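You operate a simulated robot arm through the tools that you are given. There is no shell and no other tool. Be economical: measure what you need, move in short steps, check, and stop when the job is done.

Carry out the task below with a simulated two-armed robot. There is one attempt and no reset: what you move stays moved.

JOB
Hang the wet brackets: red on hook 4, green on 5, blue on 6; timer to 20 minutes.
Fine: slide the drip tray in first, no drips on the rack; hold the white timer with one hand as you wind it.
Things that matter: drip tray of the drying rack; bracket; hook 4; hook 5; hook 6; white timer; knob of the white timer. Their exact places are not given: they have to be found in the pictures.

The check looks at the end state, three seconds after you hand in, the way a careful person would. Anything else that was tipped, shoved, dropped, spilled or broken makes it a failure.

ROBOT AND FRAMES
Two 6-joint arms with two-finger parallel grippers on one trunk, on a base that drives. Base frame: it is fixed to the floor where the robot stands at the start and does not move with it; the origin is under the middle of the robot, x ahead of it, y to its left, z up. Readings come in mm, degrees, newtons and seconds.
The left shoulder is at the start at [60, 187, 1271], the right one opposite. With the tool pointing down near the work surface each hand reaches from about 100 to 560 mm from the robot's upright axis, wherever it stands, measured 20 degrees to its own side. Places, roughly: drip tray of the drying rack [600, 0, 800]; hook 4 [800, 200, 1100]; hook 5 [800, 0, 1100]; hook 6 [800, -100, 1100]; knob of the white timer [400, 200, 900]. Payload 1.57 kg a hand.
Tool frame (each hand has its own): the origin (TCP) lies between the finger pads and is the grasp point; the fingertips stand 30 mm ahead of it; z points along the fingers, y is the line along which they close. The gripper opens to 110 mm. The fingers are 24 mm wide and 12 mm thick; the gripper's body (48 by 112 mm) begins 78 mm behind the TCP.
Orientation is that of the tool frame in the base frame, as a unit quaternion [w, x, y, z]. With the fingers straight down and closing along the base's y, the tool's x points along the base's -x, its y along +y and its z along -z.

CONTROLS
- The arms move only by the tool step_arm. It takes "left_targets", "right_targets" or both (then of equal length, played together; a hand with none holds still); each is a list of rows, each a list of 7 numbers: the shift along the tool's x, y, z in units of 250 mm (1.0 is 250 mm), then the turn, a rotation vector about the tool's x, y, z in units of 90 degrees (1.0 is 90 degrees), then the opening, from 0 (shut) to 1 (fully open). In form: [[tx, ty, tz, ax, ay, az, claw], ...]. A call has 1 to 8 rows; each row is the pose to reach, as a shift and turn from the pose commanded when the call began, along the tool's axes at that moment. A call with a number of a shift or a turn outside -1 to 1 is refused whole. Each row takes 0.2 s and may step no farther than 50 mm and 8.6 degrees from the row before; otherwise, or with a gripper value out of range, the whole call is refused. A pose out of reach is approached as far as the arm can. The call stops where the force on the tool passes 40 N (or 10 N more than at its start, if that is more) or the arm is blocked; 0.2 s more then pass. Each finger travels about 153 mm/s and halts on what it meets, pressing with about 33 N; the grip force reading is that of the motor and also rises with nothing between the fingers. The clock runs only during rows and for 0.2 s after the last one: add rows that repeat a pose to give the fingers time. The reply holds the time, the measured pose of the TCP, the force on the tool along the base axes, the opening and the grip force, in the units named above and with some noise, and new pictures: "pictures" is both (left out), scene, wrist or none (wrist: the cameras of the hands that moved).
- Cameras (640 x 400 px; columns grow to the right, rows downward): "scene" is now at [8.2, -8.8, 1811.9]; the picture's right is [-0.13, -0.99, 0.00], its down [-0.80, 0.10, -0.60] and it looks along [0.59, -0.08, -0.80] (base axes); focal length 269 px, centre (320, 200). "left" rides on the left gripper at [70, -16, -141] in its tool frame; the picture's right is [0.23, 0.97, 0.00], its down [-0.85, 0.20, -0.48] and it looks along [-0.47, 0.11, 0.88] (tool axes); focal length 222 px, centre (320, 200). "right" rides on the right gripper at [70, 16, -141] in its tool frame; the picture's right is [-0.23, 0.97, 0.00], its down [-0.86, -0.20, -0.48] and it looks along [-0.47, -0.11, 0.88] (tool axes); focal length 222 px, centre (320, 200).
- raise_lower(by): slides the trunk up (or, below 0, down) by that many mm; the arms and the scene camera ride with it, the base frame stays. It gives what a move gives, with no picture.
- base_move(legs): drives the robot by 1 to 6 legs, each [ahead, left, turn to the left] in mm, mm and degrees, along the robot's own axes; the way and the turn of a leg run together, so that a leg with both is an arc; at most 1500 mm and 180 degrees a leg. The arms and the cameras ride along, it lands a little off, and it stops where it bumps. It gives what a move gives, and a new picture of the scene camera.
- aim_head(pan, tilt): turns the head with the scene camera to pan (to the left, within 86 degrees either way) and tilt (down, from -29 to 69), counted from straight ahead of the robot. It gives what a move gives, and a new picture of the scene camera.
- point_at(camera, pixels): for up to 12 pixels [column, row] of the newest picture of that camera ("zoom" is the newest enlarged one), the place [x, y, z] in the base frame of the surface seen there, good to about 2 mm, but the place of the scene camera against the robot may be out by one fixed shift of up to 12 mm in any direction. It takes no simulated time.
- enlarge(camera, box): a new picture of the part [left, top, right, bottom] of that camera's present view, enlarged. It takes no simulated time.
- hand_in(): hands the job in; it is judged then, once.

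Keep the steps short. Do not move on a guess: measure, check each grasp and each placing, and mend mistakes. In all there are 80 turns and 170 pictures (those below and enlarged ones count). Leave the grippers open and the arms clear of the work at the hand-in unless told otherwise, and finish with a single line.

The tools are called after "Emit:" by a JSON object that holds its "api" and its "payload". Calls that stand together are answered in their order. step_arm: Moves the arms, as the interface text tells. Its arguments: {"type":"object","properties":{"left_targets":{"type":"array"},"right_targets":{"type":"array"},"pictures":{"type":"string","enum":["both","scene","wrist","none"]}},"required":[]} The other tools are called the same way: raise_lower (by) slides the trunk up or down; base_move (legs) drives the base; aim_head (pan, tilt) turns the head that bears the scene camera; point_at (camera, pixels) gives the place of the surface under pixels of a picture; enlarge (camera, box) takes an enlarged picture of a part of a camera's view; hand_in () hands the job in.

At the start:

```text
time_s: 0.0
left_tcp_pos: [384.7, 129.2, 1480.2]
left_tool_rot: [0.0, 0.0, 1.0, -0.001]
left_wrist_force: [0.5, 0.5, 0.0]
left_opening: 110.3
left_gripper_force: 0.0
right_tcp_pos: [345.1, -212.6, 1538.4]
right_tool_rot: [0.0, 0.0, 1.0, 0.0]
right_wrist_force: [0.3, 0.2, -1.2]
right_opening: 110.0
right_gripper_force: 0.1
trunk travel left (down, up): [-899.0, 91.0]
robot x, y, heading: [0.8, 5.9, 0.2]
head pan, tilt: [-7.4, 53.3]
```

scene: 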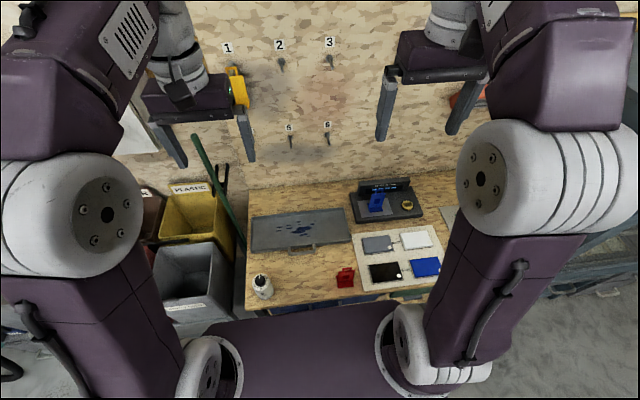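
right: 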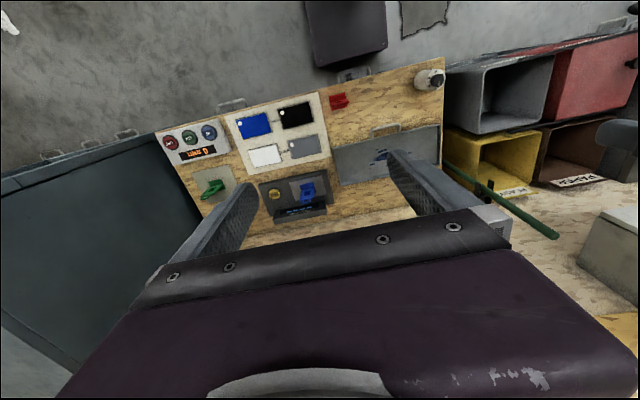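
left: 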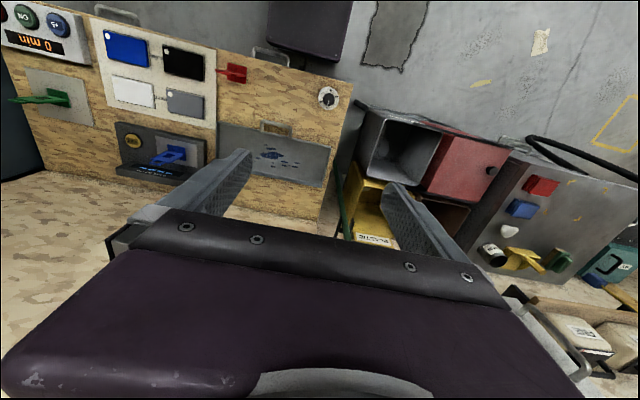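

I see a board with numbered hooks, a grey tray, the white timer near (262,287), a red bracket (345,277) and a blue one (376,203). I'll enlarge these parts before moving anything.

Emit:
{"api": "enlarge", "payload": {"camera": "scene", "box": [240, 160, 480, 310]}}

Emit:
{"api": "enlarge", "payload": {"camera": "scene", "box": [180, 20, 380, 170]}}

Emit:
{"api": "enlarge", "payload": {"camera": "right", "box": [150, 50, 470, 250]}}

Emit:
{"api": "point_at", "payload": {"camera": "scene", "pixels": [[262, 280], [262, 292], [345, 275], [376, 200], [300, 248], [252, 218], [345, 210], [255, 250], [352, 240], [290, 138], [327, 135], [281, 62]]}}

Emit:
{"api": "point_at", "payload": {"camera": "right", "pixels": [[437, 77], [425, 80], [340, 101], [306, 190], [213, 188], [385, 131], [335, 158], [437, 128], [270, 190], [200, 155]]}}

```text
2.67 times, centred on (360, 235) of scene
```

zoom: 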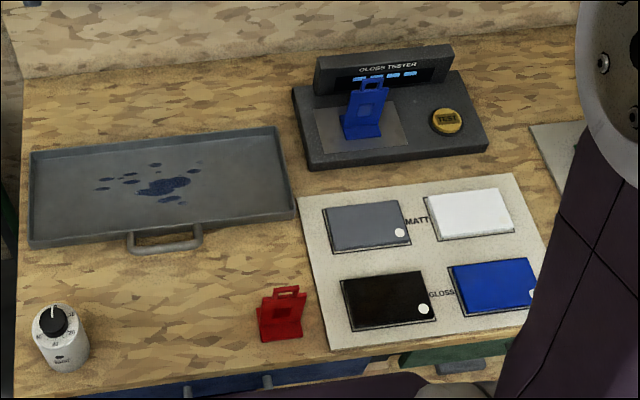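

```text
2.67 times, centred on (280, 95) of scene
```

zoom: 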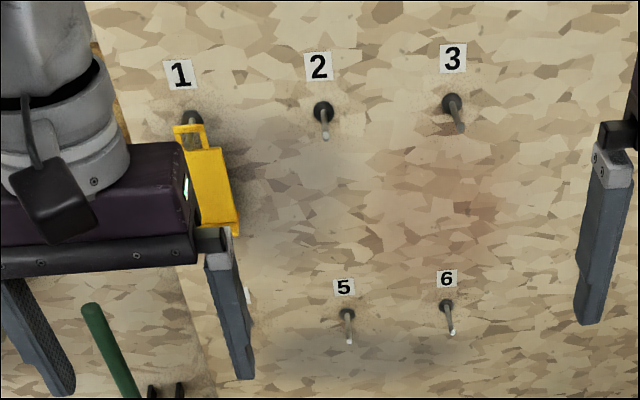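

```text
2.00 times, centred on (310, 150) of right
```

zoom: 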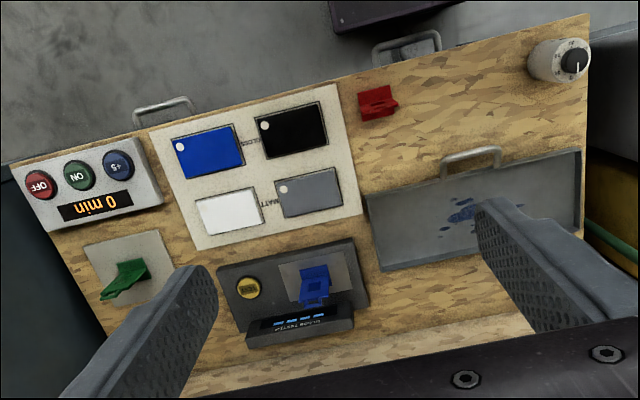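

```text
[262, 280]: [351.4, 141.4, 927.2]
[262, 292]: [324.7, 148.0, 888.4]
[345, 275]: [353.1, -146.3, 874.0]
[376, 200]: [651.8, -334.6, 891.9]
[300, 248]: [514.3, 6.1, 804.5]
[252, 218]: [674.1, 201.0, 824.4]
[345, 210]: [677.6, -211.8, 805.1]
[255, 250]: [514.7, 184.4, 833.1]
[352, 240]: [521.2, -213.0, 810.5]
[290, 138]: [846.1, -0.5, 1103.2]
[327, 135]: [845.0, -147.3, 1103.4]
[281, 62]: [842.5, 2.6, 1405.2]
```

```text
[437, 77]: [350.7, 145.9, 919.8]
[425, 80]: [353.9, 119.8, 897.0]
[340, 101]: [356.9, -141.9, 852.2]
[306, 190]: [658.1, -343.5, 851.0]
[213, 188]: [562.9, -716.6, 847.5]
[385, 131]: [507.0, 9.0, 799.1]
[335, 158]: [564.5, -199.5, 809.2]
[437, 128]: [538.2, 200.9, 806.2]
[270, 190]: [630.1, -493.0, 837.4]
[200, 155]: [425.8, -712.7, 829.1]
```

The brackets, tray and white timer (knob near [351,144,925]) are located. Hook 4 is hidden behind the left hand, so I'll move that hand 200 mm to the left.

Emit:
{"api": "step_arm", "payload": {"left_targets": [[0, 0.2, 0, 0, 0, 0, 1], [0, 0.4, 0, 0, 0, 0, 1], [0.1, 0.6, 0, 0, 0, 0, 1], [0.2, 0.8, 0, 0, 0, 0, 1], [0.3, 0.95, 0, 0, 0, 0, 1]], "right_targets": [[0, -0.2, 0, 0, 0, 0, 1], [0, -0.4, 0, 0, 0, 0, 1], [0.1, -0.5, 0, 0, 0, 0, 1], [0.2, -0.6, 0, 0, 0, 0, 1], [0.3, -0.7, 0, 0, 0, 0, 1]], "pictures": "none"}}

Emit:
{"api": "aim_head", "payload": {"pan": 0, "tilt": 45}}

```text
refused: row 3 steps farther than a row can; nothing moved
```

```text
time_s: 0.7
left_tcp_pos: [384.3, 130.8, 1479.7]
left_tool_rot: [-0.001, 0.0, 1.0, 0.0]
left_wrist_force: [0.2, -0.4, 0.0]
left_opening: 110.0
left_gripper_force: 0.1
right_tcp_pos: [345.4, -212.2, 1539.6]
right_tool_rot: [0.0, 0.001, 1.0, 0.0]
right_wrist_force: [-0.3, -0.2, 0.4]
right_opening: 109.9
right_gripper_force: 0.1
trunk travel left (down, up): [-899.0, 91.0]
robot x, y, heading: [0.5, -3.8, -0.3]
head pan, tilt: [0.0, 45.0]
```

scene: 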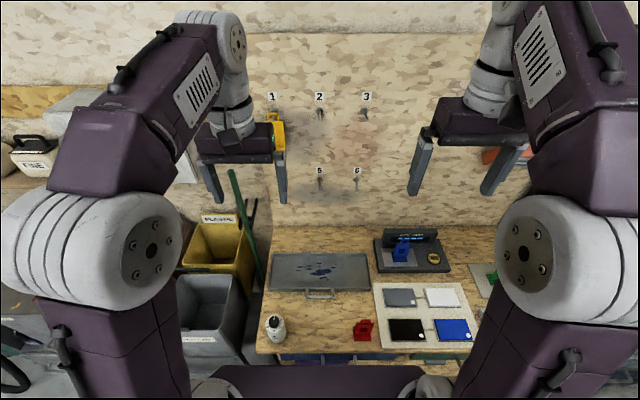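

One row was over the step limit, so I'll resend the move with smaller steps.

Emit:
{"api": "step_arm", "payload": {"left_targets": [[0, 0.19, 0, 0, 0, 0, 1], [0, 0.38, 0, 0, 0, 0, 1], [0, 0.57, 0, 0, 0, 0, 1], [0, 0.76, 0, 0, 0, 0, 1], [0, 0.9, 0, 0, 0, 0, 1]], "right_targets": [[0, -0.19, 0, 0, 0, 0, 1], [0, -0.38, 0, 0, 0, 0, 1], [0, -0.57, 0, 0, 0, 0, 1], [0, -0.7, 0, 0, 0, 0, 1], [0, -0.7, 0, 0, 0, 0, 1]], "pictures": "scene"}}

Emit:
{"api": "enlarge", "payload": {"camera": "scene", "box": [230, 80, 390, 220]}}

Emit:
{"api": "enlarge", "payload": {"camera": "scene", "box": [250, 220, 400, 350]}}

Emit:
{"api": "enlarge", "payload": {"camera": "scene", "box": [370, 210, 560, 370]}}

```text
time_s: 1.9
left_tcp_pos: [385.3, 358.3, 1477.4]
left_tool_rot: [0.0, 0.001, 1.0, -0.001]
left_wrist_force: [-0.3, -0.2, 0.5]
left_opening: 110.2
left_gripper_force: 0.1
right_tcp_pos: [340.3, -380.1, 1523.0]
right_tool_rot: [0.001, 0.0, 1.0, -0.001]
right_wrist_force: [0.8, 0.0, -0.4]
right_opening: 110.1
right_gripper_force: 0.1
right hand out of reach, approached as far as the arm can: row 3, 4, 5
trunk travel left (down, up): [-899.0, 91.0]
robot x, y, heading: [-4.1, 0.2, 0.0]
head pan, tilt: [0.0, 45.0]
```

scene: 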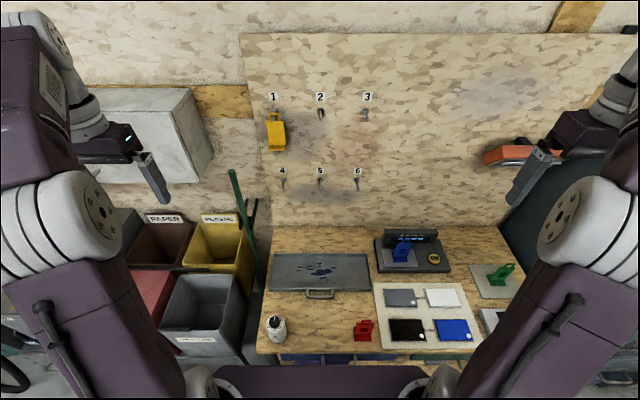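

```text
2.86 times, centred on (310, 150) of scene
```

zoom: 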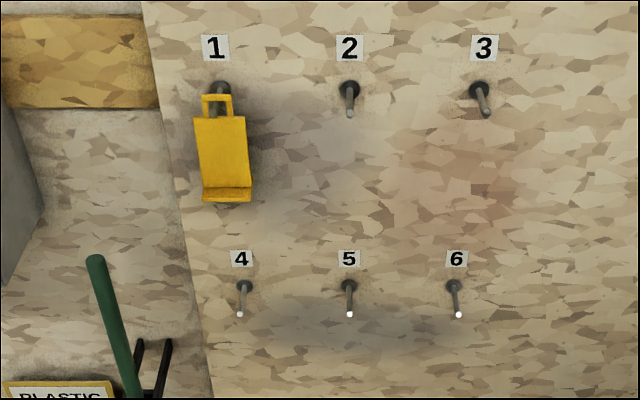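

```text
3.08 times, centred on (325, 285) of scene
```

zoom: 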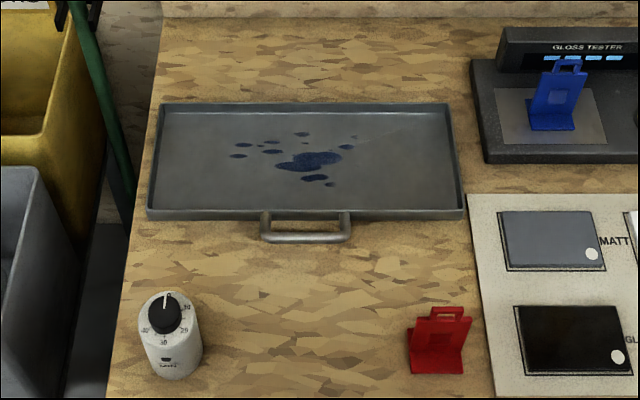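

```text
2.50 times, centred on (465, 290) of scene
```

zoom: 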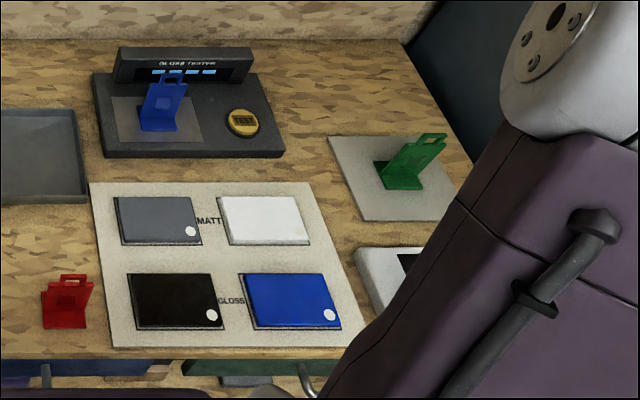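

Hook 4 is visible now. Next I'll measure the hook roots and tips, the tray corners and handle, and the brackets.

Emit:
{"api": "enlarge", "payload": {"camera": "scene", "box": [272, 160, 372, 222]}}

Emit:
{"api": "point_at", "payload": {"camera": "scene", "pixels": [[320, 172], [283, 172], [358, 172], [320, 189], [275, 255], [367, 255], [270, 290], [370, 290], [320, 290], [320, 298], [320, 240], [320, 227]]}}

```text
6.40 times, centred on (322, 191) of scene
```

zoom: 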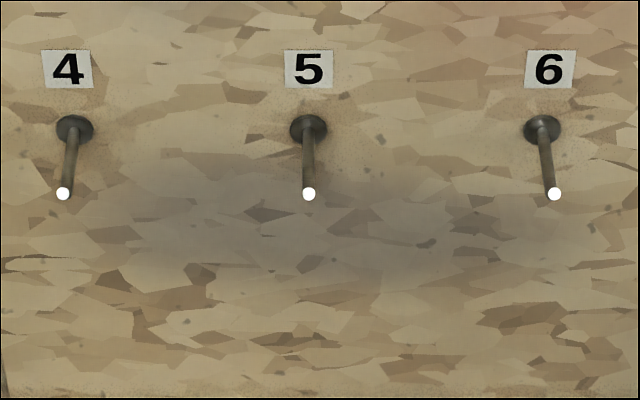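

```text
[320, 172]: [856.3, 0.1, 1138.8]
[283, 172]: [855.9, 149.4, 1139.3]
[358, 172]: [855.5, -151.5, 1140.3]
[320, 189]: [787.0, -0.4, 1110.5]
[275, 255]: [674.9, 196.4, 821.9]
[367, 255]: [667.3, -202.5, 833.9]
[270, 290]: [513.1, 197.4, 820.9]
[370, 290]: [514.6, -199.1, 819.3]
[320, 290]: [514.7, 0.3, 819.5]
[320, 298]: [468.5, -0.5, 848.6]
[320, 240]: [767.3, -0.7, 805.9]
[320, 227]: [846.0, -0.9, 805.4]
```

Emit:
{"api": "point_at", "payload": {"camera": "zoom", "pixels": [[63, 193], [308, 193], [554, 193], [72, 150], [308, 150], [545, 150], [73, 127], [308, 127], [542, 127], [308, 172]]}}

Emit:
{"api": "enlarge", "payload": {"camera": "scene", "box": [335, 305, 395, 350]}}

```text
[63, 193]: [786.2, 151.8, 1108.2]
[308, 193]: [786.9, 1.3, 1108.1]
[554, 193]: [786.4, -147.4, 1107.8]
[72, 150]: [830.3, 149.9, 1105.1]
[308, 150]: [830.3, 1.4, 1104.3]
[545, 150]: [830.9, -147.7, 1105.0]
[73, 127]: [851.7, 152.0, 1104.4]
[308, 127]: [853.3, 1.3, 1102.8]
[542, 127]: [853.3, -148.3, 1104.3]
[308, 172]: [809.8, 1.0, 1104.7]
```

```text
8.89 times, centred on (365, 328) of scene
```

zoom: 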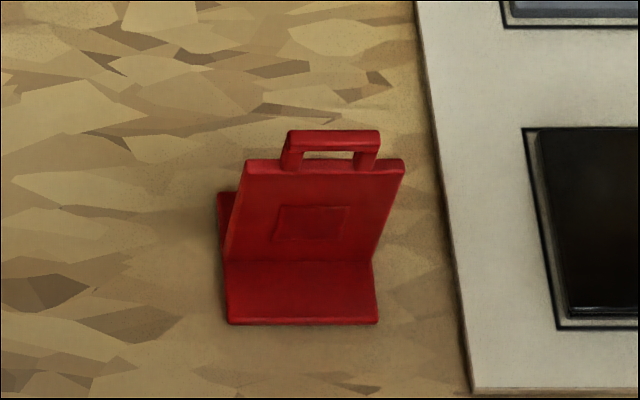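

Hooks 4–6 run straight out from the wall, x about 855 to 786, at z about 1105 and y = 151, 1, -148. Now I'll measure the red bracket in the enlarged picture.

Emit:
{"api": "point_at", "payload": {"camera": "zoom", "pixels": [[335, 137], [292, 155], [370, 155], [330, 153], [250, 167], [400, 167], [315, 185], [300, 250], [230, 318], [375, 318], [300, 318], [222, 215]]}}

Emit:
{"api": "enlarge", "payload": {"camera": "scene", "box": [380, 225, 440, 270]}}

Emit:
{"api": "enlarge", "payload": {"camera": "right", "box": [300, 80, 380, 130]}}

```text
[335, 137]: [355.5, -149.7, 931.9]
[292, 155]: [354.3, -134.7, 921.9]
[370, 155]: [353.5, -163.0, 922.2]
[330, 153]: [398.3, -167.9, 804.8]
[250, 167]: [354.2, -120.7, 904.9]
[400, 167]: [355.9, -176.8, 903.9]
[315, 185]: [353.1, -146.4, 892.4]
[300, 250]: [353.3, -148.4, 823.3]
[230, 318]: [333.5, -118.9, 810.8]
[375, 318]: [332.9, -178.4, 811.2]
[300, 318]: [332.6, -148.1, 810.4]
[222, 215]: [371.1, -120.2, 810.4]
```

```text
8.89 times, centred on (410, 248) of scene
```

zoom: 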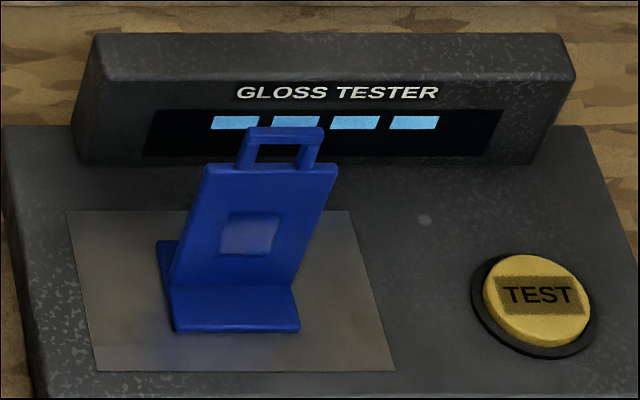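

```text
8.00 times, centred on (340, 105) of right
```

zoom: 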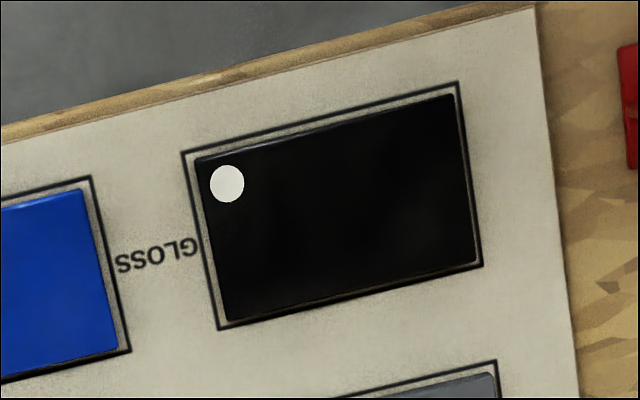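

The red bracket is an upside-down T. Its plate is at x≈354, 60 mm wide, with a loop on top (hole z≈906–923, centred y≈-149). The hooks and the far end of the tray are distant, so I'll tilt the head down to see how much room the base has in front of the table.

Emit:
{"api": "aim_head", "payload": {"pan": 0, "tilt": 69}}

Emit:
{"api": "point_at", "payload": {"camera": "scene", "pixels": [[320, 255], [320, 268], [320, 280], [320, 300], [320, 340], [250, 300], [390, 300], [320, 235], [320, 220], [268, 240]]}}

Emit:
{"api": "enlarge", "payload": {"camera": "scene", "box": [220, 120, 420, 320]}}

```text
time_s: 2.8
left_tcp_pos: [385.8, 355.9, 1478.5]
left_tool_rot: [0.0, 0.0, 1.0, 0.001]
left_wrist_force: [-0.1, -0.6, -0.6]
left_opening: 109.8
left_gripper_force: 0.1
right_tcp_pos: [339.5, -383.2, 1522.7]
right_tool_rot: [0.001, 0.0, 1.0, -0.001]
right_wrist_force: [-0.6, -0.1, 0.4]
right_opening: 110.1
right_gripper_force: 0.1
trunk travel left (down, up): [-899.0, 91.0]
robot x, y, heading: [0.5, 2.5, -0.5]
head pan, tilt: [0.0, 68.8]
```

scene: 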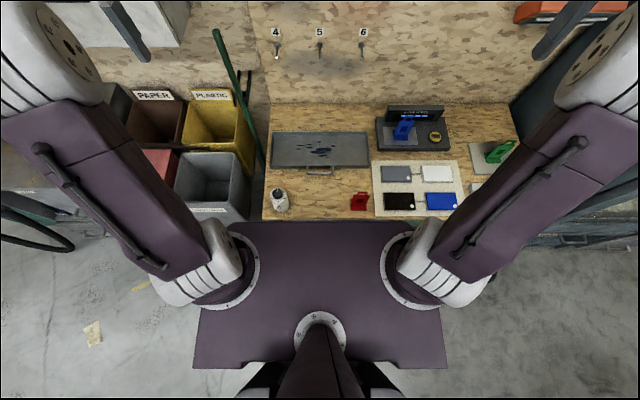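

```text
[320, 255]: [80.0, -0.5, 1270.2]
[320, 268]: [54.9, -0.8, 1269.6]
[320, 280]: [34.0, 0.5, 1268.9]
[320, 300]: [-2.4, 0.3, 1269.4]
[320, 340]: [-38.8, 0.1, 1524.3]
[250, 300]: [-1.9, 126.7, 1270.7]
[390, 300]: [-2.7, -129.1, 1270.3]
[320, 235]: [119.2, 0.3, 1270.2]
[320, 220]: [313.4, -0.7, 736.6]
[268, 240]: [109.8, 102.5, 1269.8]
```

```text
2.00 times, centred on (320, 220) of scene
```

zoom: 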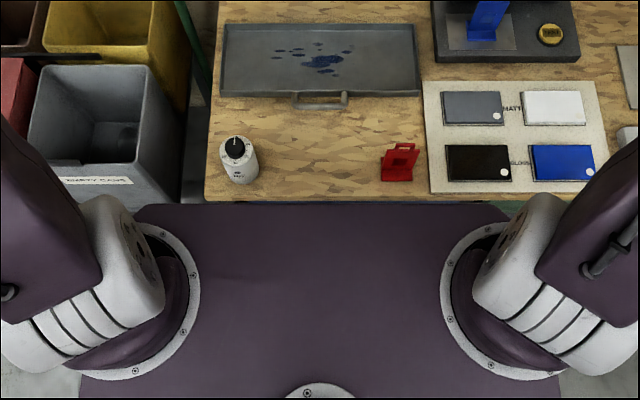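

The shoulder plate reaches x≈145 and the table front is at about x=310. I'll check the wrist cameras to see the base's front at floor level.

Emit:
{"api": "enlarge", "payload": {"camera": "left", "box": [0, 0, 640, 250]}}

Emit:
{"api": "enlarge", "payload": {"camera": "right", "box": [0, 0, 640, 250]}}

```text
1.00 times, centred on (320, 125) of left
```

zoom: 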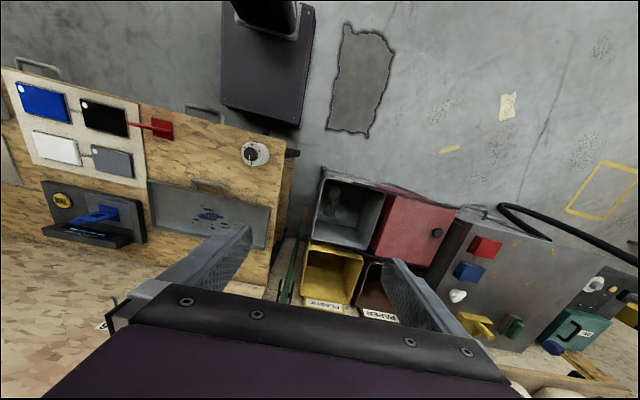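

```text
1.00 times, centred on (320, 125) of right
```

zoom: 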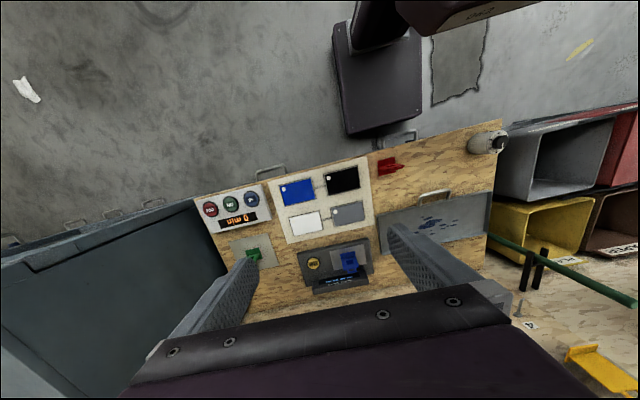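

The dark base box on the floor shows in the right wrist view. I'll measure its front edge, its top and the drawer handles.

Emit:
{"api": "point_at", "payload": {"camera": "right", "pixels": [[348, 132], [385, 128], [420, 118], [380, 90], [400, 133], [270, 170], [500, 120], [388, 163], [420, 137]]}}

Emit:
{"api": "point_at", "payload": {"camera": "left", "pixels": [[225, 104], [260, 112], [298, 122], [260, 60], [205, 105], [255, 155], [250, 148], [265, 158]]}}

```text
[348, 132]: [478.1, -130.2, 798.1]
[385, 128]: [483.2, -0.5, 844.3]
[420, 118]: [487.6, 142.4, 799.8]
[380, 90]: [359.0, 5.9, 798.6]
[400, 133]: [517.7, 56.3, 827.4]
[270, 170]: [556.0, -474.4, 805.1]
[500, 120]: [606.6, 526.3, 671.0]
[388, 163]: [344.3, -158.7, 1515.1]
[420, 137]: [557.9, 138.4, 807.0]
```

```text
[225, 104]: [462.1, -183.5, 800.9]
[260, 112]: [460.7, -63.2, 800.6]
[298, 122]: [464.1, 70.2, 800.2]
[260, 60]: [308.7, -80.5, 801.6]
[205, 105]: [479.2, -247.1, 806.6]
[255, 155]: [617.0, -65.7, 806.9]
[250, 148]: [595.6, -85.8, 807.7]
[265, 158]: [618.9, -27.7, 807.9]
```

Those readings used the older wrist pictures. I'll measure again on the newest enlarged picture.

Emit:
{"api": "point_at", "payload": {"camera": "zoom", "pixels": [[348, 135], [385, 129], [418, 117], [380, 90], [345, 90], [398, 140], [270, 172], [420, 75], [388, 163], [436, 194], [270, 172], [340, 143]]}}

```text
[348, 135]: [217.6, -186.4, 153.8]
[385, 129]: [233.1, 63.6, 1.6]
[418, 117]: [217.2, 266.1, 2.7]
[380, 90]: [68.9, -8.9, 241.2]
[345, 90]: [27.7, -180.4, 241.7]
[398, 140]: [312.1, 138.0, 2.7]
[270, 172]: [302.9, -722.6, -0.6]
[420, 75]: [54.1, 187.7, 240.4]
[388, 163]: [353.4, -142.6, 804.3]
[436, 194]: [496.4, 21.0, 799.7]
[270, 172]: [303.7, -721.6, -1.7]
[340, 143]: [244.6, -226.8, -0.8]
```

The base front is at x≈217, only 240 mm high. Next I'll check what stands under the table front.

Emit:
{"api": "enlarge", "payload": {"camera": "right", "box": [240, 80, 440, 200]}}

Emit:
{"api": "enlarge", "payload": {"camera": "left", "box": [160, 60, 330, 170]}}

```text
3.20 times, centred on (340, 140) of right
```

zoom: 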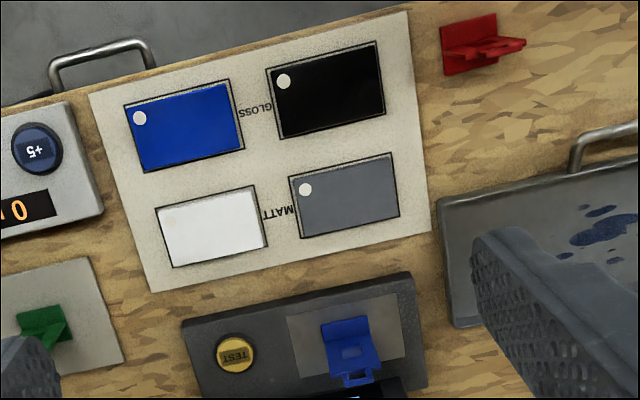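

```text
3.64 times, centred on (245, 115) of left
```

zoom: 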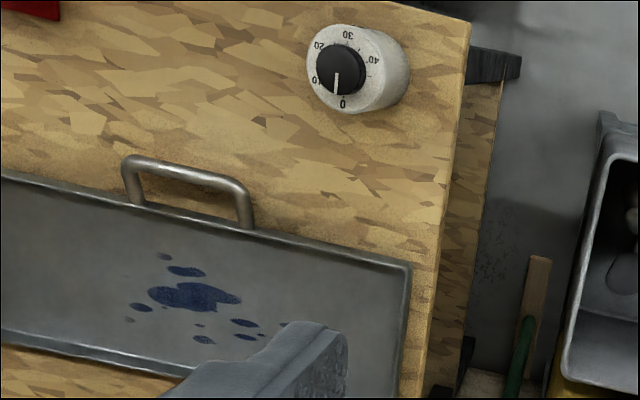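

The base's front edge is at x≈217 and the floor is clear to about x=312, so 60 mm ahead is safe. I'll drive that far.

Emit:
{"api": "base_move", "payload": {"legs": [[60, 0, 0]]}}

Emit:
{"api": "aim_head", "payload": {"pan": 0, "tilt": 48}}

```text
time_s: 3.8
left_tcp_pos: [430.6, 355.3, 1482.5]
left_tool_rot: [0.005, 0.001, 1.0, 0.0]
left_wrist_force: [-1.4, 0.6, 0.1]
left_opening: 109.8
left_gripper_force: 0.0
right_tcp_pos: [385.7, -382.6, 1525.6]
right_tool_rot: [0.005, 0.001, 1.0, -0.001]
right_wrist_force: [-1.4, -0.3, 0.9]
right_opening: 110.1
right_gripper_force: 0.1
trunk travel left (down, up): [-899.0, 91.0]
robot x, y, heading: [58.9, -0.4, -0.1]
head pan, tilt: [0.0, 68.8]
```

scene: 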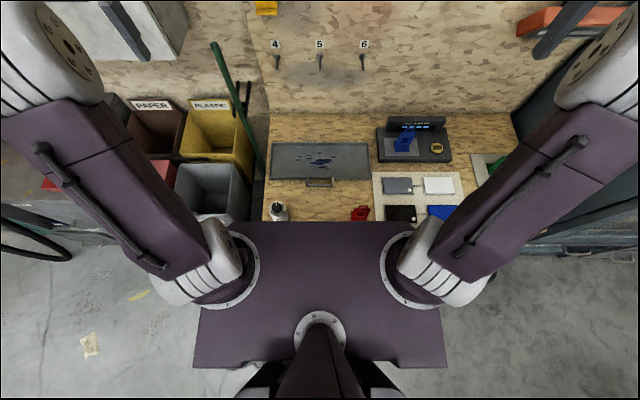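

```text
time_s: 4.6
left_tcp_pos: [445.7, 355.8, 1477.5]
left_tool_rot: [-0.001, 0.0, 1.0, 0.0]
left_wrist_force: [-0.3, 0.2, 0.0]
left_opening: 110.0
left_gripper_force: 0.2
right_tcp_pos: [399.1, -383.5, 1522.5]
right_tool_rot: [0.001, 0.0, 1.0, -0.001]
right_wrist_force: [0.3, 0.3, -0.6]
right_opening: 109.9
right_gripper_force: 0.0
trunk travel left (down, up): [-899.0, 91.0]
robot x, y, heading: [53.3, 3.2, -0.1]
head pan, tilt: [0.0, 48.0]
```

scene: 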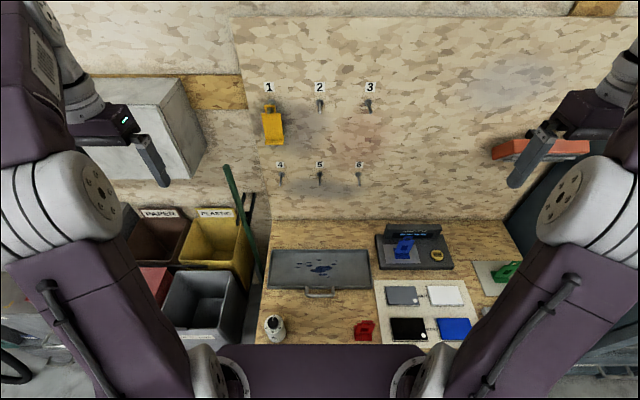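

The base is now at about x=55. I'll lower the trunk 120 mm and bring the left hand toward the tray handle at [475,0,846], tilted 20° forward. The plan is to push the handle bar with two spread fingertips.

Emit:
{"api": "raise_lower", "payload": {"by": -120}}

Emit:
{"api": "step_arm", "payload": {"left_targets": [[0, -0.11, 0.11, 0, -0.028, 0, 0.6], [0, -0.22, 0.22, 0, -0.056, 0, 0.6], [0, -0.33, 0.33, 0, -0.083, 0, 0.6], [0, -0.44, 0.44, 0, -0.111, 0, 0.6], [0, -0.55, 0.55, 0, -0.139, 0, 0.6], [0, -0.66, 0.66, 0, -0.167, 0, 0.6], [0, -0.77, 0.77, 0, -0.194, 0, 0.6], [0, -0.88, 0.88, 0, -0.222, 0, 0.6]], "pictures": "both"}}

```text
time_s: 6.1
left_tcp_pos: [446.1, 356.6, 1358.7]
left_tool_rot: [0.0, -0.001, 1.0, 0.0]
left_wrist_force: [0.4, 0.8, -0.3]
left_opening: 110.2
left_gripper_force: 0.1
right_tcp_pos: [398.5, -383.4, 1404.1]
right_tool_rot: [0.0, 0.0, 1.0, -0.001]
right_wrist_force: [0.2, -0.4, -0.7]
right_opening: 110.0
right_gripper_force: 0.0
trunk travel left (down, up): [-779.0, 211.0]
robot x, y, heading: [61.6, 1.8, -0.0]
head pan, tilt: [0.0, 48.0]
```

```text
time_s: 7.9
left_tcp_pos: [444.6, 135.4, 1138.1]
left_tool_rot: [0.174, 0.0, 0.985, 0.0]
left_wrist_force: [0.5, -0.7, 0.0]
left_opening: 65.9
left_gripper_force: 0.1
right_tcp_pos: [399.5, -383.3, 1402.9]
right_tool_rot: [0.001, 0.001, 1.0, 0.0]
right_wrist_force: [0.3, 0.5, 0.3]
right_opening: 110.1
right_gripper_force: 0.0
trunk travel left (down, up): [-779.0, 211.0]
robot x, y, heading: [61.1, -0.0, 0.0]
head pan, tilt: [0.0, 48.0]
```

scene: 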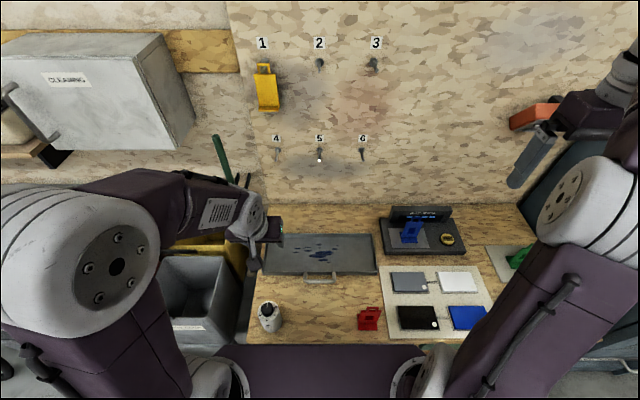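
left: 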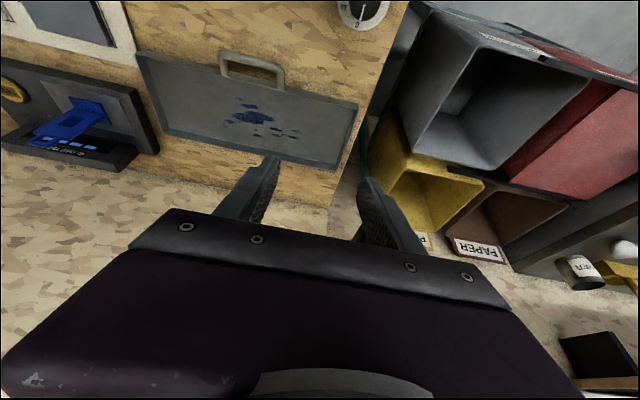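

The hand is tilted correctly. I'll measure the handle, tray and table in the left wrist picture.

Emit:
{"api": "point_at", "payload": {"camera": "left", "pixels": [[251, 54], [223, 65], [279, 72], [250, 62], [220, 78], [282, 88], [137, 55], [357, 102], [162, 133], [330, 167], [250, 92], [365, 14]]}}

Emit:
{"api": "point_at", "payload": {"camera": "scene", "pixels": [[305, 284], [335, 283], [320, 284], [268, 270], [375, 270], [320, 240], [320, 160]]}}

Emit:
{"api": "enlarge", "payload": {"camera": "left", "box": [120, 30, 370, 180]}}

```text
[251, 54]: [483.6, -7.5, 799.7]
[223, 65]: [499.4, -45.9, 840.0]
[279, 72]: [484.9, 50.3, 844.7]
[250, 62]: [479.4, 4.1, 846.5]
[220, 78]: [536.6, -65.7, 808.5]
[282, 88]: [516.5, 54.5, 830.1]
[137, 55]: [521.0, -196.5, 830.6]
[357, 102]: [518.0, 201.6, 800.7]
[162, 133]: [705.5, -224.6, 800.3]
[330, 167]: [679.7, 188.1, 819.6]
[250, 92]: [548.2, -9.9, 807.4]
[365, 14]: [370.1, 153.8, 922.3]
```

```text
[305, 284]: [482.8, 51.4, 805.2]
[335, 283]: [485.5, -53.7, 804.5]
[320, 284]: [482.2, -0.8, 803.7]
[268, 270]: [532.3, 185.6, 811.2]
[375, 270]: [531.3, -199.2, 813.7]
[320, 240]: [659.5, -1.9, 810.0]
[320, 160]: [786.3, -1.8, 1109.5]
```

```text
2.56 times, centred on (245, 105) of left
```

zoom: 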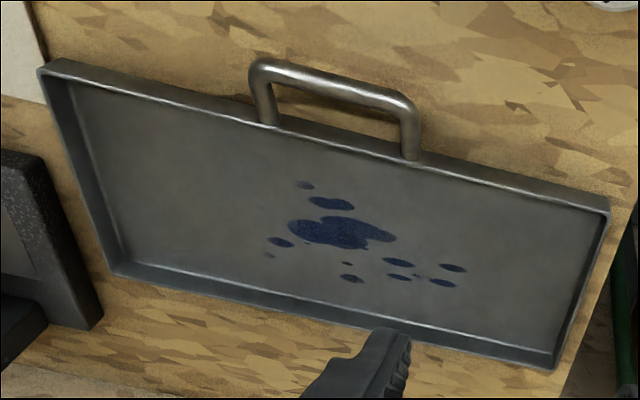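

The handle bar runs from y≈-48 to 50 at x≈480, top z≈846. I'll come down just in front of it, to [425,2,870].

Emit:
{"api": "step_arm", "payload": {"left_targets": [[0.055, -0.133, 0.12, 0, 0, 0, 0.45], [0.11, -0.266, 0.24, 0, 0, 0, 0.45], [0.165, -0.399, 0.36, 0, 0, 0, 0.45], [0.22, -0.532, 0.48, 0, 0, 0, 0.45], [0.276, -0.532, 0.605, 0, 0, 0, 0.45], [0.332, -0.532, 0.73, 0, 0, 0, 0.45], [0.387, -0.532, 0.855, 0, 0, 0, 0.45], [0.442, -0.532, 0.98, 0, 0, 0, 0.45]], "pictures": "both"}}

Emit:
{"api": "enlarge", "payload": {"camera": "scene", "box": [230, 200, 410, 340]}}

```text
time_s: 9.7
left_tcp_pos: [440.9, -10.7, 875.6]
left_tool_rot: [0.171, 0.001, 0.985, 0.006]
left_wrist_force: [-0.5, 0.2, 0.7]
left_opening: 49.4
left_gripper_force: 0.1
left hand out of reach, approached as far as the arm can: row 7, 8
right_tcp_pos: [400.9, -383.6, 1402.9]
right_tool_rot: [0.001, 0.0, 1.0, -0.002]
right_wrist_force: [0.5, -0.6, -0.2]
right_opening: 109.8
right_gripper_force: 0.1
trunk travel left (down, up): [-779.0, 211.0]
robot x, y, heading: [57.8, 3.8, 0.1]
head pan, tilt: [0.0, 48.0]
```

scene: 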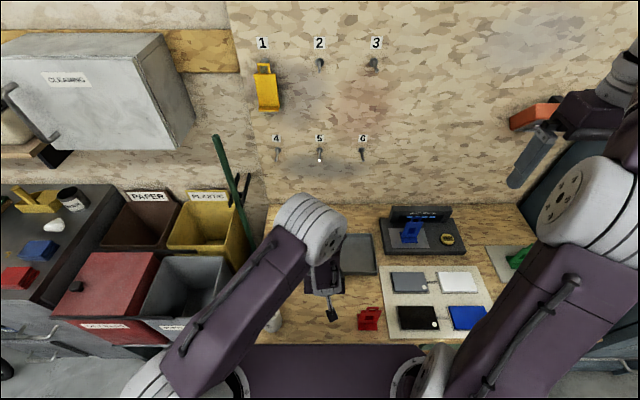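
left: 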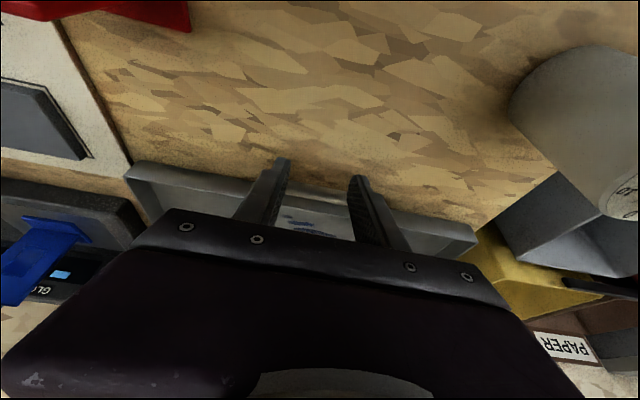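

```text
2.86 times, centred on (320, 270) of scene
```

zoom: 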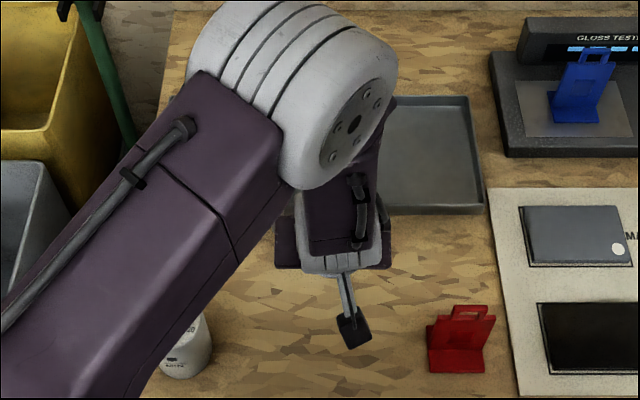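

The elbow folds forward here, so the hand stopped at [441,-11,876], just in front of the handle. I'll zoom in to check clearance.

Emit:
{"api": "enlarge", "payload": {"camera": "left", "box": [220, 140, 420, 260]}}

```text
3.20 times, centred on (320, 200) of left
```

zoom: 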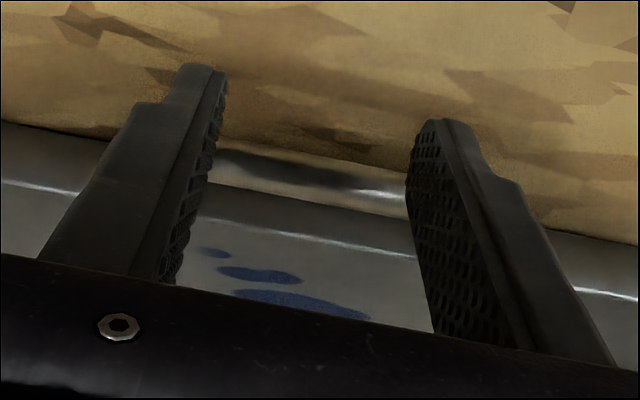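

The bar is visible beyond the fingertips with about 15 mm of clearance. Lowering the trunk 25 mm brings the tips down beside the bar.

Emit:
{"api": "raise_lower", "payload": {"by": -25}}

Emit:
{"api": "step_arm", "payload": {"left_targets": [[0, 0.0, 0, 0, 0, 0, 0.45]], "pictures": "none"}}

Emit:
{"api": "enlarge", "payload": {"camera": "left", "box": [220, 140, 420, 260]}}

```text
time_s: 10.4
left_tcp_pos: [440.6, -11.1, 852.1]
left_tool_rot: [0.171, 0.001, 0.985, 0.006]
left_wrist_force: [0.4, 0.2, -0.7]
left_opening: 49.7
left_gripper_force: 0.1
right_tcp_pos: [400.7, -382.8, 1378.4]
right_tool_rot: [0.001, 0.0, 1.0, -0.001]
right_wrist_force: [0.4, -0.4, -1.2]
right_opening: 110.0
right_gripper_force: 0.0
trunk travel left (down, up): [-754.0, 236.0]
robot x, y, heading: [59.9, -1.1, 0.0]
head pan, tilt: [0.0, 48.0]
```

```text
time_s: 10.8
left_tcp_pos: [440.1, -10.6, 851.2]
left_tool_rot: [0.171, 0.0, 0.985, 0.006]
left_wrist_force: [-0.3, 0.3, -0.6]
left_opening: 49.4
left_gripper_force: 0.1
right_tcp_pos: [400.6, -384.4, 1377.1]
right_tool_rot: [0.0, 0.001, 1.0, -0.001]
right_wrist_force: [-0.1, 0.4, 0.0]
right_opening: 110.0
right_gripper_force: 0.1
trunk travel left (down, up): [-754.0, 236.0]
robot x, y, heading: [61.1, -0.1, -0.2]
head pan, tilt: [0.0, 48.0]
```

```text
3.20 times, centred on (320, 200) of left
```

zoom: 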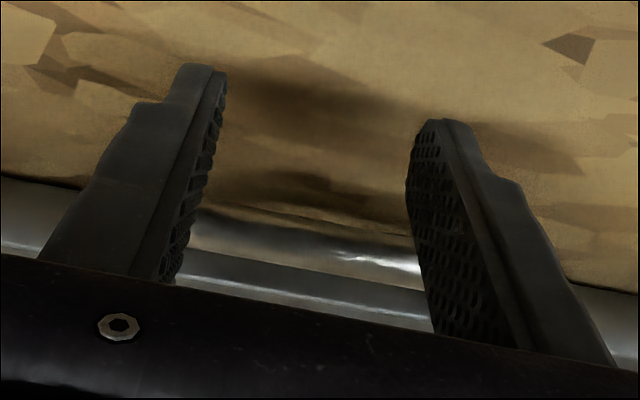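

The fingers are in front of the bar. I'll centre in y (+12 mm), then push ahead 100 mm in small rows.

Emit:
{"api": "step_arm", "payload": {"left_targets": [[0, 0.05, 0, 0, 0, 0, 0.45], [-0.056, 0.05, 0.021, 0, 0, 0, 0.45], [-0.113, 0.05, 0.041, 0, 0, 0, 0.45], [-0.169, 0.05, 0.062, 0, 0, 0, 0.45], [-0.226, 0.05, 0.082, 0, 0, 0, 0.45], [-0.282, 0.05, 0.103, 0, 0, 0, 0.45], [-0.338, 0.05, 0.123, 0, 0, 0, 0.45], [-0.376, 0.05, 0.137, 0, 0, 0, 0.45]], "pictures": "both"}}

Emit:
{"api": "point_at", "payload": {"camera": "scene", "pixels": [[373, 245], [370, 225], [375, 236]]}}

```text
time_s: 12.6
left_tcp_pos: [542.1, 2.7, 850.7]
left_tool_rot: [0.17, 0.001, 0.985, 0.006]
left_wrist_force: [0.2, -0.1, -1.0]
left_opening: 49.6
left_gripper_force: 0.0
left hand out of reach, approached as far as the arm can: row 1
right_tcp_pos: [399.8, -384.0, 1377.9]
right_tool_rot: [0.001, 0.0, 1.0, -0.001]
right_wrist_force: [-0.3, -0.2, -0.2]
right_opening: 110.1
right_gripper_force: 0.0
trunk travel left (down, up): [-754.0, 236.0]
robot x, y, heading: [63.4, -3.1, -0.0]
head pan, tilt: [0.0, 48.0]
```

scene: 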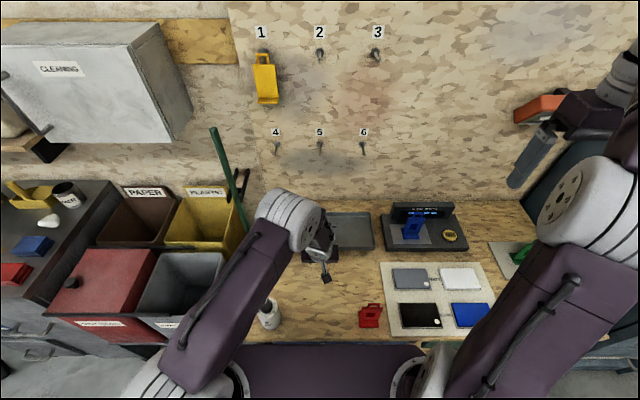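
left: 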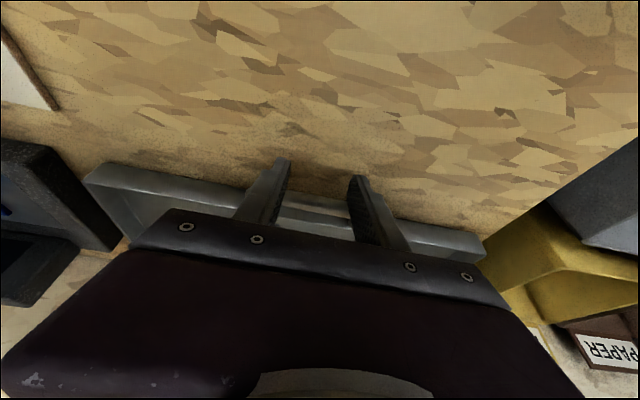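

```text
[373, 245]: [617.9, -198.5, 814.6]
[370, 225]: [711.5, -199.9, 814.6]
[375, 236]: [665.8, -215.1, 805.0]
```

The tray slides along. I'll measure its right side and the wall to see how much remains.

Emit:
{"api": "enlarge", "payload": {"camera": "scene", "box": [240, 170, 400, 270]}}

Emit:
{"api": "point_at", "payload": {"camera": "zoom", "pixels": [[525, 170], [532, 305], [535, 312], [525, 118], [400, 170], [400, 100], [400, 115], [460, 172]]}}

Emit:
{"api": "point_at", "payload": {"camera": "left", "pixels": [[90, 176], [110, 186], [480, 255], [465, 248], [160, 190], [420, 235]]}}

```text
4.00 times, centred on (320, 220) of scene
```

zoom: 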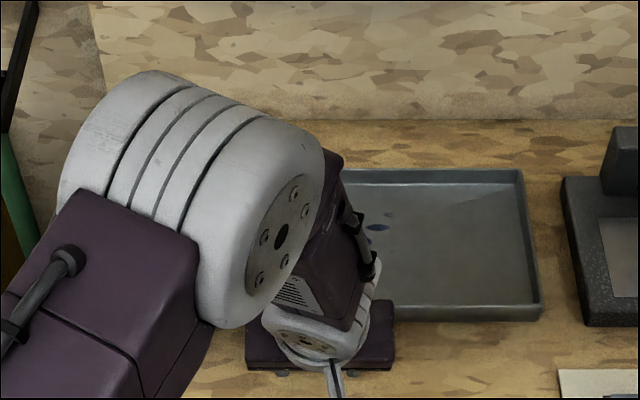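

```text
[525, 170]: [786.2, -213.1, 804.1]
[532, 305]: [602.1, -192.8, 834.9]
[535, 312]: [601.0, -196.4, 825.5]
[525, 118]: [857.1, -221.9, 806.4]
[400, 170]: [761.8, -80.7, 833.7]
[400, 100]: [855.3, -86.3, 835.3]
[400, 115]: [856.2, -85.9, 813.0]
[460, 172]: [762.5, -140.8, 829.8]
```

```text
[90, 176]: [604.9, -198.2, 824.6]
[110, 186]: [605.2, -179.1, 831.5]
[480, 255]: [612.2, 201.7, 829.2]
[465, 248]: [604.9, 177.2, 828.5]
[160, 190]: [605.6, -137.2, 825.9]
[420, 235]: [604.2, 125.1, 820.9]
```

The tray is straight, front at x≈605, rear at 762, wall at 856. I'll push another 88 mm, stopping short of the wall.

Emit:
{"api": "step_arm", "payload": {"left_targets": [[-0.056, 0, 0.021, 0, 0, 0, 0.45], [-0.113, 0, 0.041, 0, 0, 0, 0.45], [-0.169, 0, 0.062, 0, 0, 0, 0.45], [-0.226, 0, 0.082, 0, 0, 0, 0.45], [-0.282, 0, 0.103, 0, 0, 0, 0.45], [-0.331, 0, 0.12, 0, 0, 0, 0.45]], "pictures": "both"}}

Emit:
{"api": "point_at", "payload": {"camera": "left", "pixels": [[110, 186], [460, 247], [160, 192], [420, 235]]}}

Emit:
{"api": "enlarge", "payload": {"camera": "scene", "box": [240, 170, 400, 270]}}

```text
time_s: 14.2
left_tcp_pos: [619.5, 4.4, 844.2]
left_tool_rot: [0.159, -0.002, 0.987, 0.011]
left_wrist_force: [-15.3, -2.9, 0.0]
left_opening: 48.4
left_gripper_force: 0.1
right_tcp_pos: [397.6, -382.9, 1378.3]
right_tool_rot: [0.001, 0.0, 1.0, 0.0]
right_wrist_force: [0.9, 0.8, -0.3]
right_opening: 110.0
right_gripper_force: 0.1
trunk travel left (down, up): [-754.0, 236.0]
robot x, y, heading: [57.2, -0.1, 0.1]
head pan, tilt: [0.0, 48.0]
stopped in row 6 (left hand): the force on the tool passed its limit (the readings are from after the stop); the commanded pose is now the measured one
```

scene: 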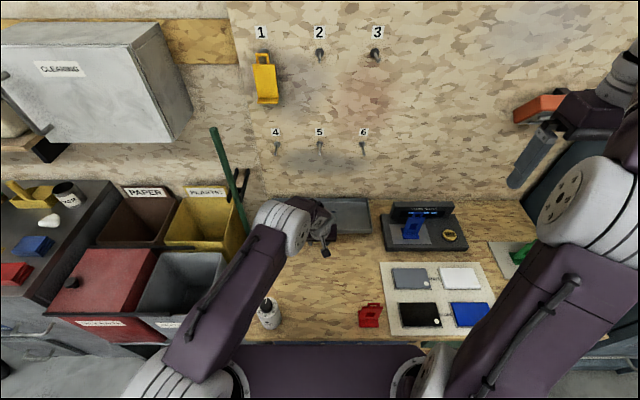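
left: 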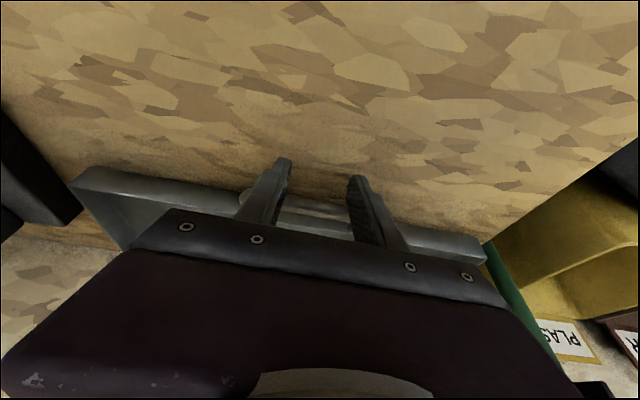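

```text
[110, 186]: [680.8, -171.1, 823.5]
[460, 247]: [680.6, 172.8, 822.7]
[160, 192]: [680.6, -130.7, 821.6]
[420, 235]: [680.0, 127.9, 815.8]
```

```text
4.00 times, centred on (320, 220) of scene
```

zoom: 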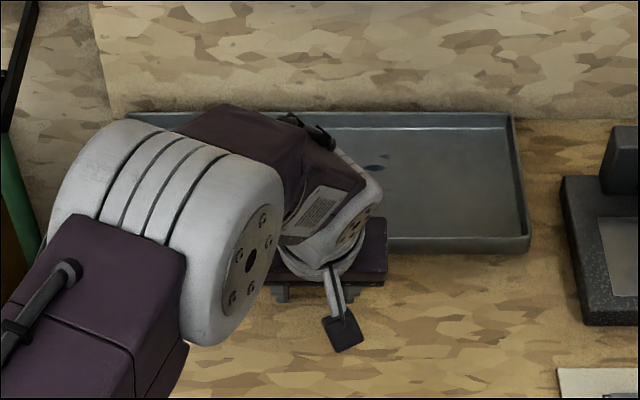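

The force limit stopped the push with the tray straight (front x≈680) and its rear at the wall, so the tray is in. I'll back off and lift clear.

Emit:
{"api": "step_arm", "payload": {"left_targets": [[0.075, 0, -0.028, 0, 0, 0, 0.45], [0.15, 0, -0.055, 0, 0, 0, 0.45], [0.1, 0, -0.2, 0, 0, 0, 0.45], [0.04, 0, -0.37, 0, 0, 0, 0.45], [-0.03, 0, -0.54, 0, 0, 0, 0.45], [-0.09, 0, -0.72, 0, 0, 0, 0.45], [-0.15, 0, -0.9, 0, 0, 0, 0.45]], "pictures": "both"}}

Emit:
{"api": "enlarge", "payload": {"camera": "right", "box": [200, 40, 460, 200]}}

```text
time_s: 15.8
left_tcp_pos: [585.1, -0.2, 1072.9]
left_tool_rot: [0.163, -0.001, 0.987, 0.009]
left_wrist_force: [0.2, -0.3, -0.1]
left_opening: 49.3
left_gripper_force: 0.0
right_tcp_pos: [398.1, -382.5, 1377.4]
right_tool_rot: [0.002, 0.0, 1.0, -0.002]
right_wrist_force: [0.9, -0.6, 0.1]
right_opening: 109.8
right_gripper_force: 0.1
trunk travel left (down, up): [-754.0, 236.0]
robot x, y, heading: [55.0, 0.3, -0.1]
head pan, tilt: [0.0, 48.0]
```

scene: 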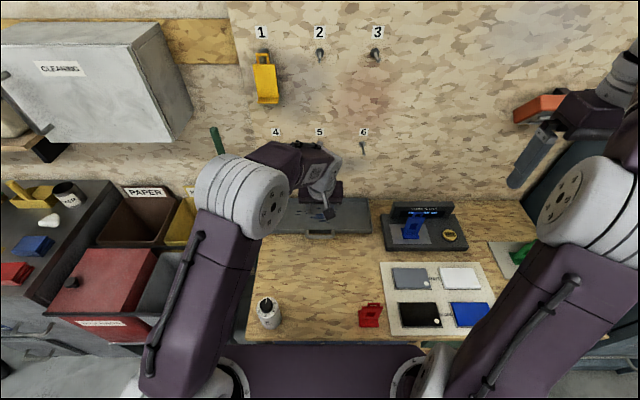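
left: 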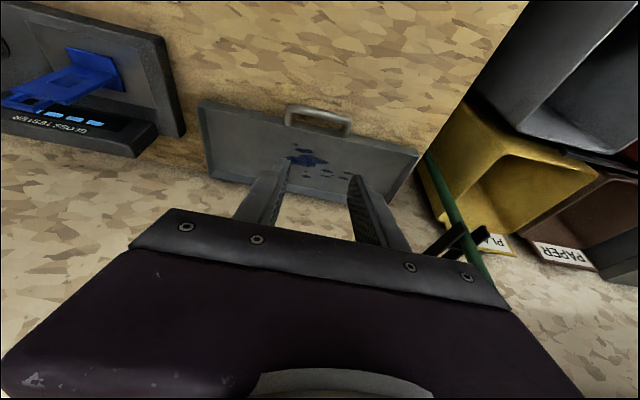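

```text
2.46 times, centred on (330, 120) of right
```

zoom: 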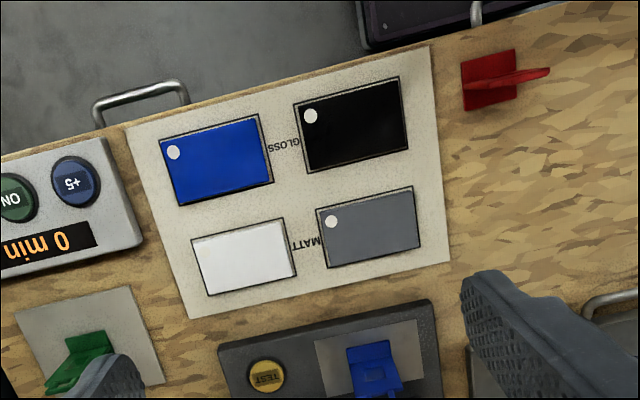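

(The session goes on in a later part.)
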